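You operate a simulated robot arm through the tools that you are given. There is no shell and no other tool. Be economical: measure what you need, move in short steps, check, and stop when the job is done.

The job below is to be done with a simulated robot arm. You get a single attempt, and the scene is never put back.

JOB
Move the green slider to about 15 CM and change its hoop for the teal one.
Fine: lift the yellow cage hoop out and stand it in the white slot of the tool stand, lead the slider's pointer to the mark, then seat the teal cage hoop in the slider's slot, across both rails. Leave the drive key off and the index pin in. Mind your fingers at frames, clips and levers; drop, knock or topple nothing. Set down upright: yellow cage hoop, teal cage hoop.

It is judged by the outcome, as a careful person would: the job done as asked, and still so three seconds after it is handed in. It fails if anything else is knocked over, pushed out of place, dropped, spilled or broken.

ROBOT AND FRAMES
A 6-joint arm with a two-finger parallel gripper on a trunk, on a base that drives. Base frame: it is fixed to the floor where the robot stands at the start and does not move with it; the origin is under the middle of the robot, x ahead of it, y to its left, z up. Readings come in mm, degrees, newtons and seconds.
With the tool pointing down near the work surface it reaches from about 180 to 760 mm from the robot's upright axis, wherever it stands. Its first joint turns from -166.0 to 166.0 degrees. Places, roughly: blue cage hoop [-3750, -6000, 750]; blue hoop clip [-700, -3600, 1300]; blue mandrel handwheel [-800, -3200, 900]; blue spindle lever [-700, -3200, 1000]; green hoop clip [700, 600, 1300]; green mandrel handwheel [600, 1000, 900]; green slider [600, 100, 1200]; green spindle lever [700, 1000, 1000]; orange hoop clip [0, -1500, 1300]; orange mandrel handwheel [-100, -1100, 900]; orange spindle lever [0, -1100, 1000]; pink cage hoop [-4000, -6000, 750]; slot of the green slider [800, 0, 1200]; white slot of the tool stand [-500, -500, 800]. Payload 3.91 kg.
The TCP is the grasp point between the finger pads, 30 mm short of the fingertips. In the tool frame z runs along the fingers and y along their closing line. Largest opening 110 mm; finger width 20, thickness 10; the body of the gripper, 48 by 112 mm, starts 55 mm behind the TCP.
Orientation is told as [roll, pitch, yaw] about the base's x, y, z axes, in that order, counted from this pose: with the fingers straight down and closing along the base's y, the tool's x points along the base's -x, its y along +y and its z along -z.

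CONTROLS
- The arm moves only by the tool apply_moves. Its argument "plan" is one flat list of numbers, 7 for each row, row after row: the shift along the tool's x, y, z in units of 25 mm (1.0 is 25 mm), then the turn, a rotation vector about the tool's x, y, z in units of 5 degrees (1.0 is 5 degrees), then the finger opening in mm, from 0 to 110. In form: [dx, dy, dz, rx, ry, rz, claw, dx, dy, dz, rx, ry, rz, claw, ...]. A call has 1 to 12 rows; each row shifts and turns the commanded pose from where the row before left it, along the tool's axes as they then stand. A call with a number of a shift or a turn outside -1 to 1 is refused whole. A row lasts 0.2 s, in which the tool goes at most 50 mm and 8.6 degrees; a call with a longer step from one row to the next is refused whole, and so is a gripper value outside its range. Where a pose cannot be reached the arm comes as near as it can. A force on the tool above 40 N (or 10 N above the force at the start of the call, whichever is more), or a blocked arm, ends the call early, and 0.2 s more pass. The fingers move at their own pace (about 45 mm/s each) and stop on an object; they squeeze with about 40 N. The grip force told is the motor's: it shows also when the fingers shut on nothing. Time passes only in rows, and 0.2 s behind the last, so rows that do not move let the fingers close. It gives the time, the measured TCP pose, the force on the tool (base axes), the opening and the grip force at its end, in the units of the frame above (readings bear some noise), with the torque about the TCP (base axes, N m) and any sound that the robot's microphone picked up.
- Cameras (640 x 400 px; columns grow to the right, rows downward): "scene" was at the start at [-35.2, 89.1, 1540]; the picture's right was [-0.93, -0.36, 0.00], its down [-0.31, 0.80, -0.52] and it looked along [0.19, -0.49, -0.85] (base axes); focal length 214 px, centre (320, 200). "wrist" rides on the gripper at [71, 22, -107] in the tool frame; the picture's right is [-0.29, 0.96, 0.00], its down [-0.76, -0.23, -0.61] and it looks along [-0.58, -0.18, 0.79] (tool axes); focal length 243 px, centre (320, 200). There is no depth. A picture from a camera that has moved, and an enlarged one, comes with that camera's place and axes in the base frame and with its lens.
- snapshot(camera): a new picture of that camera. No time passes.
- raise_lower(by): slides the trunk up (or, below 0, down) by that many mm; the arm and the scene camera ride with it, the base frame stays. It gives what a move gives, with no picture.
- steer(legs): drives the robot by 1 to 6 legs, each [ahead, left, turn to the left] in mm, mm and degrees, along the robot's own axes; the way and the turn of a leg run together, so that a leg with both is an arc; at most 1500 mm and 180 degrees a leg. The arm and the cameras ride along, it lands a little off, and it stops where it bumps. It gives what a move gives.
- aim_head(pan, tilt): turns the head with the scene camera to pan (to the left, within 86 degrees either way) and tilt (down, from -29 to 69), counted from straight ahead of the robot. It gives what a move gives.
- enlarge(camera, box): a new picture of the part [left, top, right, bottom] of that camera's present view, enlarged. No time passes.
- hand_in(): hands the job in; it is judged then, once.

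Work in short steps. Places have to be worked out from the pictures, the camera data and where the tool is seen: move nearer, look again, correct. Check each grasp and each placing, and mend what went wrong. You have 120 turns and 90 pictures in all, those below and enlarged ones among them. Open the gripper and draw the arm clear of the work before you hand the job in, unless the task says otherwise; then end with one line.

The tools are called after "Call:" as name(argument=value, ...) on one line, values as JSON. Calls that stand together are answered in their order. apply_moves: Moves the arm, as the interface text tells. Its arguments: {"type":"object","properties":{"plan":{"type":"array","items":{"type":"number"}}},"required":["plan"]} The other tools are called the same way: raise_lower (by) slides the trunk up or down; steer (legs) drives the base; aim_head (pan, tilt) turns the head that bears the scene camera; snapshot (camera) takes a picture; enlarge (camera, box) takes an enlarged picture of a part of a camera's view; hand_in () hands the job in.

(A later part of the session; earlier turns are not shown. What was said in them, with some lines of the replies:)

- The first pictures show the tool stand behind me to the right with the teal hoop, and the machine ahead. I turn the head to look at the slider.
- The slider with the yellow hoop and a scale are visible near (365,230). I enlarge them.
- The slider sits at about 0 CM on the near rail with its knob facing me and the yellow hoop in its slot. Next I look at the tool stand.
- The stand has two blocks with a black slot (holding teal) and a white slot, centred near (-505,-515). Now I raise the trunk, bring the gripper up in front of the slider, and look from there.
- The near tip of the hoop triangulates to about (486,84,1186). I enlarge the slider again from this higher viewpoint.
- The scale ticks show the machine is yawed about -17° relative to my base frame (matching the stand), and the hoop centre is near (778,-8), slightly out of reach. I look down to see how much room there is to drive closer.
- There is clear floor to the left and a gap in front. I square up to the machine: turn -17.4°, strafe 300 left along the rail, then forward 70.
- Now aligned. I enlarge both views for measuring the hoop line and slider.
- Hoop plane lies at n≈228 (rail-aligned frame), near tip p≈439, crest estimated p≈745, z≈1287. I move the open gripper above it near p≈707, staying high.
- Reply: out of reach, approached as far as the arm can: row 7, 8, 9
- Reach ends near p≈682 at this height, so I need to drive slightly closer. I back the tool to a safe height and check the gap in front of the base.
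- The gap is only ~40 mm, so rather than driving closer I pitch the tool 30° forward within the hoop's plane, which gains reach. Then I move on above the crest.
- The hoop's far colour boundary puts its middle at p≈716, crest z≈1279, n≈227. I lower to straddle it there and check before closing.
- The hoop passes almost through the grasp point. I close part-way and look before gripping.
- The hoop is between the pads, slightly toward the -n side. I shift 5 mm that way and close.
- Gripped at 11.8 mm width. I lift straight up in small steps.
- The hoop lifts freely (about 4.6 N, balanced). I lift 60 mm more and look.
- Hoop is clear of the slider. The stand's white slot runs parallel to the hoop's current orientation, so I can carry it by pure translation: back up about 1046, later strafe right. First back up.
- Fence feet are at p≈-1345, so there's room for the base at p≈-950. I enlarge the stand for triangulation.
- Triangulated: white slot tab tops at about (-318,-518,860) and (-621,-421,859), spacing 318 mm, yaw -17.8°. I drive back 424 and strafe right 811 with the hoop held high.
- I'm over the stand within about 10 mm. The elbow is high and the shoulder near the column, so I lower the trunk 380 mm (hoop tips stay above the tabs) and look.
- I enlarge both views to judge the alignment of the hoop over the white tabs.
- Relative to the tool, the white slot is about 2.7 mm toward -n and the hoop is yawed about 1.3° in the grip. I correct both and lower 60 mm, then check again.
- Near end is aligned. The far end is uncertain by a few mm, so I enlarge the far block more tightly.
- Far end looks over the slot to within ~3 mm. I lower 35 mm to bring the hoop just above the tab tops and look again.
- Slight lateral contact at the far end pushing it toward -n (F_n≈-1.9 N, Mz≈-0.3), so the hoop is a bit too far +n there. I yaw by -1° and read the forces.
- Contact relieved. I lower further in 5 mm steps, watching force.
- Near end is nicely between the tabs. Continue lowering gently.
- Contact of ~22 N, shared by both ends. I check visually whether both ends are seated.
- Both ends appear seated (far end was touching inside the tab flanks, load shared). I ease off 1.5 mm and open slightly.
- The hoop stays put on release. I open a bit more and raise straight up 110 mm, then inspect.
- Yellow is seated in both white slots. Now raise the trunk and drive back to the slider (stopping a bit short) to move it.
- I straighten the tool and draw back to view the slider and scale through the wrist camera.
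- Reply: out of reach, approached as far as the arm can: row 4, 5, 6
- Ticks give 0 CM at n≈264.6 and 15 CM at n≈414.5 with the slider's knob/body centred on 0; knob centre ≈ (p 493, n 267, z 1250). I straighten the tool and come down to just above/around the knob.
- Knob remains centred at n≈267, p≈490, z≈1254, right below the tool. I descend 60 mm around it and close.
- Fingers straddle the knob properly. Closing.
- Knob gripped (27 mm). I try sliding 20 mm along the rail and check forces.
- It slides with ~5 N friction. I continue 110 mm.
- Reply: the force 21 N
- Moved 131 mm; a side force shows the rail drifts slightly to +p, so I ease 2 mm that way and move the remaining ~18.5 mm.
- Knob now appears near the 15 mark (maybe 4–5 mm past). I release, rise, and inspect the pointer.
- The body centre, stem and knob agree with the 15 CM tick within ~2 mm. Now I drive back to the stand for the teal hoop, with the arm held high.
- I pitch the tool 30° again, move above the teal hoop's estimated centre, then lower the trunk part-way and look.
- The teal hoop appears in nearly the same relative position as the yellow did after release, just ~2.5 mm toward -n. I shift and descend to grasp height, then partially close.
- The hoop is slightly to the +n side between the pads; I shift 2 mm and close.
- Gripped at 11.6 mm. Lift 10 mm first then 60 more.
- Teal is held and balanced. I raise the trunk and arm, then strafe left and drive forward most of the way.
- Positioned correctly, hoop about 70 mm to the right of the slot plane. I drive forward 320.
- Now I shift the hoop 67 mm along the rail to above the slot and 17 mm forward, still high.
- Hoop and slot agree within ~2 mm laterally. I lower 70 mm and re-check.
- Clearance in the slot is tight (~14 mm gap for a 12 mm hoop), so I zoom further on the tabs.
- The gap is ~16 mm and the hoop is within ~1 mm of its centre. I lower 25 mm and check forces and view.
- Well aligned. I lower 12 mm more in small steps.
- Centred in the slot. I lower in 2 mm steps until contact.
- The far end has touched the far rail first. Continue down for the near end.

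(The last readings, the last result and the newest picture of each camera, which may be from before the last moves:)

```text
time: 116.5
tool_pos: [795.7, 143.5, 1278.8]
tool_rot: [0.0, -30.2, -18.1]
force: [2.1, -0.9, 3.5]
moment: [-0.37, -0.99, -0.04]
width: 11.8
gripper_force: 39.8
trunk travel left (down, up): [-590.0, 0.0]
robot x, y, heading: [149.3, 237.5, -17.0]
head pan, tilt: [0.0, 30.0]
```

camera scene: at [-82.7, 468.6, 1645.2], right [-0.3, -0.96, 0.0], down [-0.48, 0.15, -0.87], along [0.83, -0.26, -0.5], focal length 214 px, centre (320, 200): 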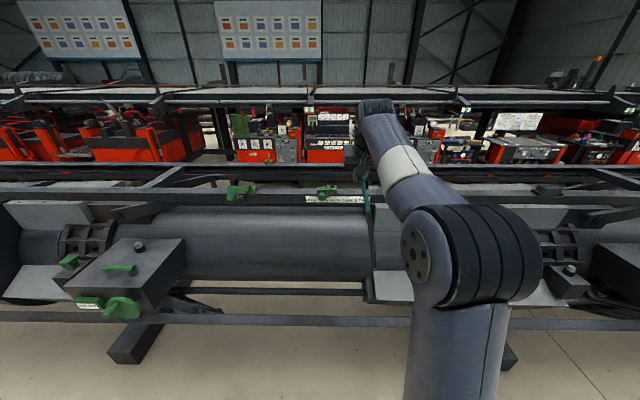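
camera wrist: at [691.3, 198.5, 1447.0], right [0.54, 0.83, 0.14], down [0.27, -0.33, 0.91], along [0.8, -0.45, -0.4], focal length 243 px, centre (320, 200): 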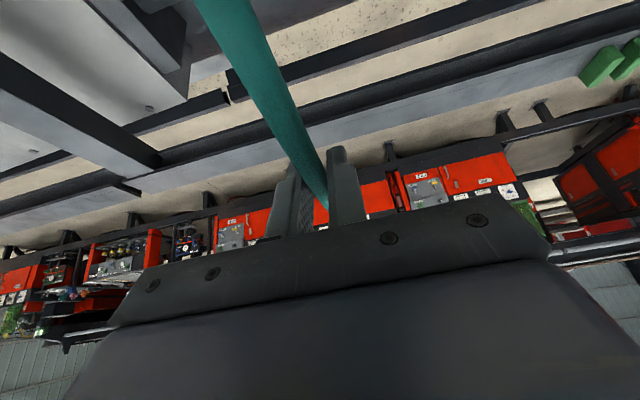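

Far side carries more load; I pitch 0.5° to level the hoop and lower 1.5 mm.

Call:
apply_moves(plan=[0, 0, 0, 0, -0.12, 0, 0, 0.03, 0, 0.052, 0, 0, 0, 0])

Call:
enlarge(camera="scene", box=[310, 195, 370, 255])

```text
time: 117.0
tool_pos: [794.0, 142.3, 1277.8]
tool_rot: [0.0, -30.9, -18.0]
force: [4.6, -1.3, 19.8]
moment: [0.26, 0.64, -0.05]
width: 11.7
gripper_force: 40.2
trunk travel left (down, up): [-590.0, 0.0]
robot x, y, heading: [155.0, 237.3, -17.1]
head pan, tilt: [0.0, 30.0]
```

```text
6.67 times, centred on (340, 225) of scene
camera zoom: at [225.1, 373.7, 1645.6], right [-0.29, -0.96, 0.0], down [-0.48, 0.15, -0.87], along [0.83, -0.25, -0.5], focal length 1430 px, centre (187, 33)
```

zoom: 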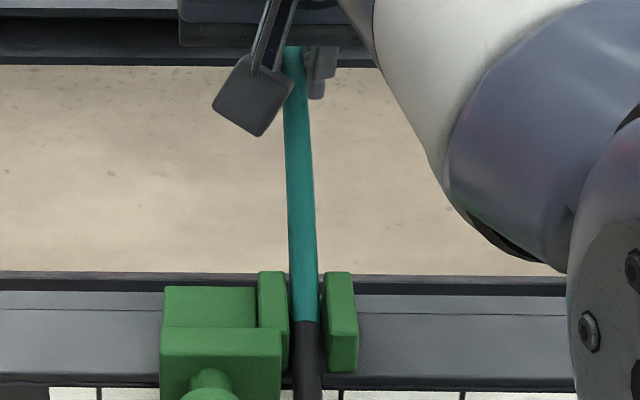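

Both ends now share the load and the hoop is in the slot. Ease 1 mm and open.

Call:
apply_moves(plan=[-0.03, 0, -0.045, 0, 0, 0, 0, 0, 0, 0, 0, 0, 0, 15, 0, 0, 0, 0, 0, 0, 20, 0, 0, 0, 0, 0, 0, 30, 0, 0, 0, 0, 0, 0, 50, 0, 0, 0, 0, 0, 0, 60])

Call:
enlarge(camera="wrist", box=[180, 20, 460, 220])

```text
time: 118.5
tool_pos: [794.7, 143.2, 1274.6]
tool_rot: [-0.1, -30.6, -18.1]
force: [0.1, -0.2, 0.3]
moment: [-0.06, -0.01, -0.02]
width: 60.0
gripper_force: 0.0
trunk travel left (down, up): [-590.0, 0.0]
robot x, y, heading: [153.0, 236.4, -17.2]
head pan, tilt: [0.0, 30.0]
```

```text
2.00 times, centred on (320, 120) of wrist
camera zoom: at [690.9, 198.6, 1331.9], right [0.53, 0.83, 0.15], down [0.26, -0.32, 0.91], along [0.81, -0.45, -0.39], focal length 485 px, centre (320, 360)
```

zoom: 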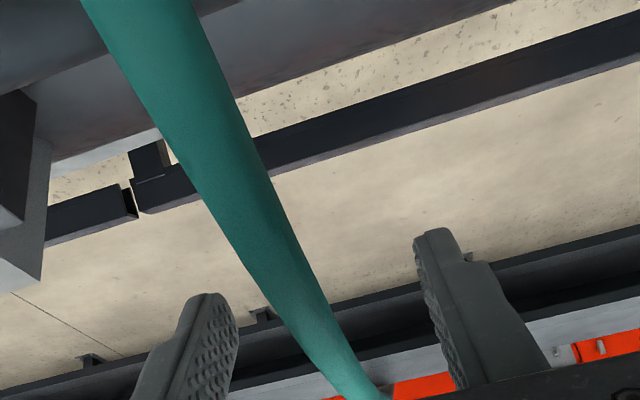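

Released cleanly, hoop stays. I raise the gripper straight up 100 mm and inspect.

Call:
apply_moves(plan=[-0.3, 0, -0.52, 0, 0, 0, 60, -0.45, 0, -0.78, 0, 0, 0, 60, -0.45, 0, -0.78, 0, 0, 0, 60, -0.45, 0, -0.78, 0, 0, 0, 60, -0.4, 0, -0.69, 0, 0, 0, 60])

Call:
snapshot(camera="wrist")

Call:
enlarge(camera="scene", box=[280, 170, 400, 270])

```text
time: 119.7
tool_pos: [794.8, 141.8, 1376.7]
tool_rot: [-0.2, -30.6, -18.1]
force: [0.2, -0.3, -0.6]
moment: [-0.01, -0.01, 0.0]
width: 59.6
gripper_force: 0.1
trunk travel left (down, up): [-590.0, 0.0]
robot x, y, heading: [152.2, 234.8, -17.2]
head pan, tilt: [0.0, 30.0]
```

```text
14 pictures are left
camera wrist: at [691.3, 198.0, 1433.1], right [0.53, 0.83, 0.15], down [0.26, -0.33, 0.91], along [0.8, -0.45, -0.39], focal length 243 px, centre (320, 200)
```

wrist: 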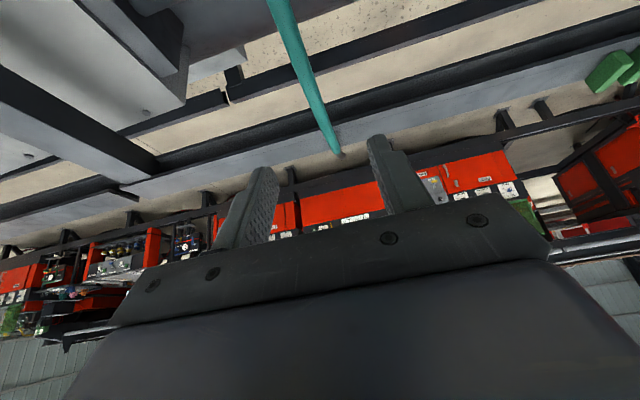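

```text
4.00 times, centred on (340, 220) of scene
camera zoom: at [225.8, 373.6, 1645.2], right [-0.29, -0.96, 0.0], down [-0.48, 0.15, -0.87], along [0.83, -0.25, -0.5], focal length 858 px, centre (240, 120)
```

zoom: 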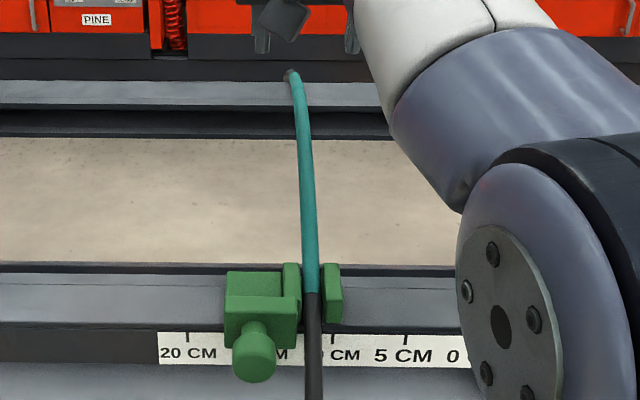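

Teal is seated in the slot across both rails, slider at 15 CM. I back the robot away and take a final look.

Call:
steer(legs=[[-450, 0, 0]])

Call:
enlarge(camera="scene", box=[270, 150, 410, 250])

Call:
aim_head(pan=-70, tilt=45)

Call:
enlarge(camera="scene", box=[230, 110, 430, 250])

```text
time: 122.4
tool_pos: [361.2, 275.4, 1377.7]
tool_rot: [-0.1, -30.6, -18.1]
force: [-0.1, 0.6, 0.9]
moment: [-0.02, -0.01, -0.03]
width: 60.1
gripper_force: 0.1
trunk travel left (down, up): [-590.0, 0.0]
robot x, y, heading: [-279.4, 369.7, -17.4]
head pan, tilt: [0.0, 30.0]
```

```text
4.00 times, centred on (340, 200) of scene
camera zoom: at [-208.1, 507.6, 1645.3], right [-0.3, -0.96, 0.0], down [-0.48, 0.15, -0.87], along [0.83, -0.26, -0.5], focal length 858 px, centre (240, 200)
```

zoom: 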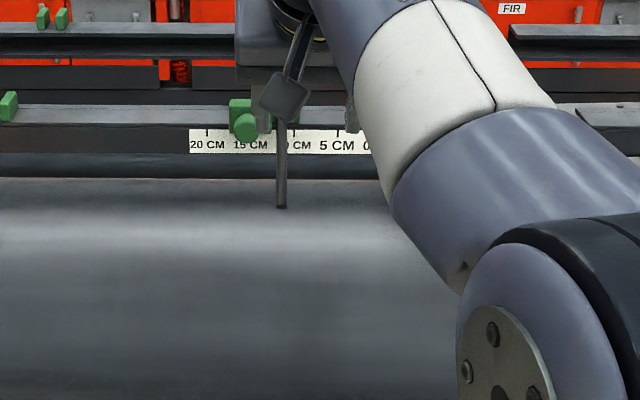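

```text
time: 123.8
tool_pos: [362.0, 275.0, 1378.6]
tool_rot: [-0.2, -30.7, -18.2]
force: [-0.4, 0.3, 0.3]
moment: [0.03, 0.02, 0.01]
width: 59.6
gripper_force: 0.1
trunk travel left (down, up): [-590.0, 0.0]
robot x, y, heading: [-283.9, 370.3, -17.1]
head pan, tilt: [-70.0, 45.0]
```

```text
2.86 times, centred on (330, 180) of scene
camera zoom: at [-290.0, 453.1, 1622.7], right [-1.0, -0.05, 0.0], down [-0.03, 0.71, -0.71], along [0.03, -0.71, -0.71], focal length 613 px, centre (291, 257)
```

zoom: 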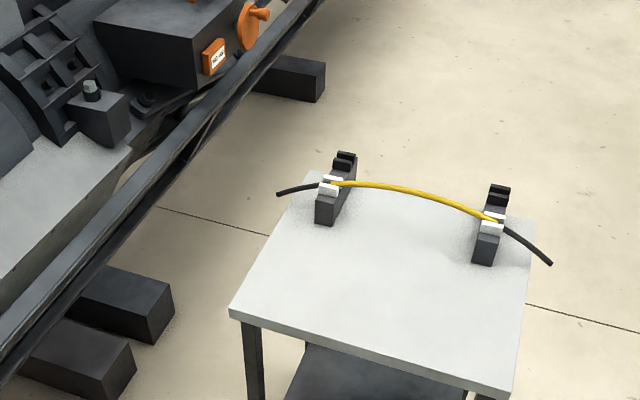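

Yellow stands in the white slots, teal is seated on the slider at 15 CM, and the arm is clear with the gripper open, so I hand in.

Call:
hand_in()

```text
The job is handed in.
```

The slider is at about 15 CM with the teal hoop seated in its slot across both rails. The yellow hoop stands upright in the white slot of the tool stand. The drive key and index pin were left untouched.
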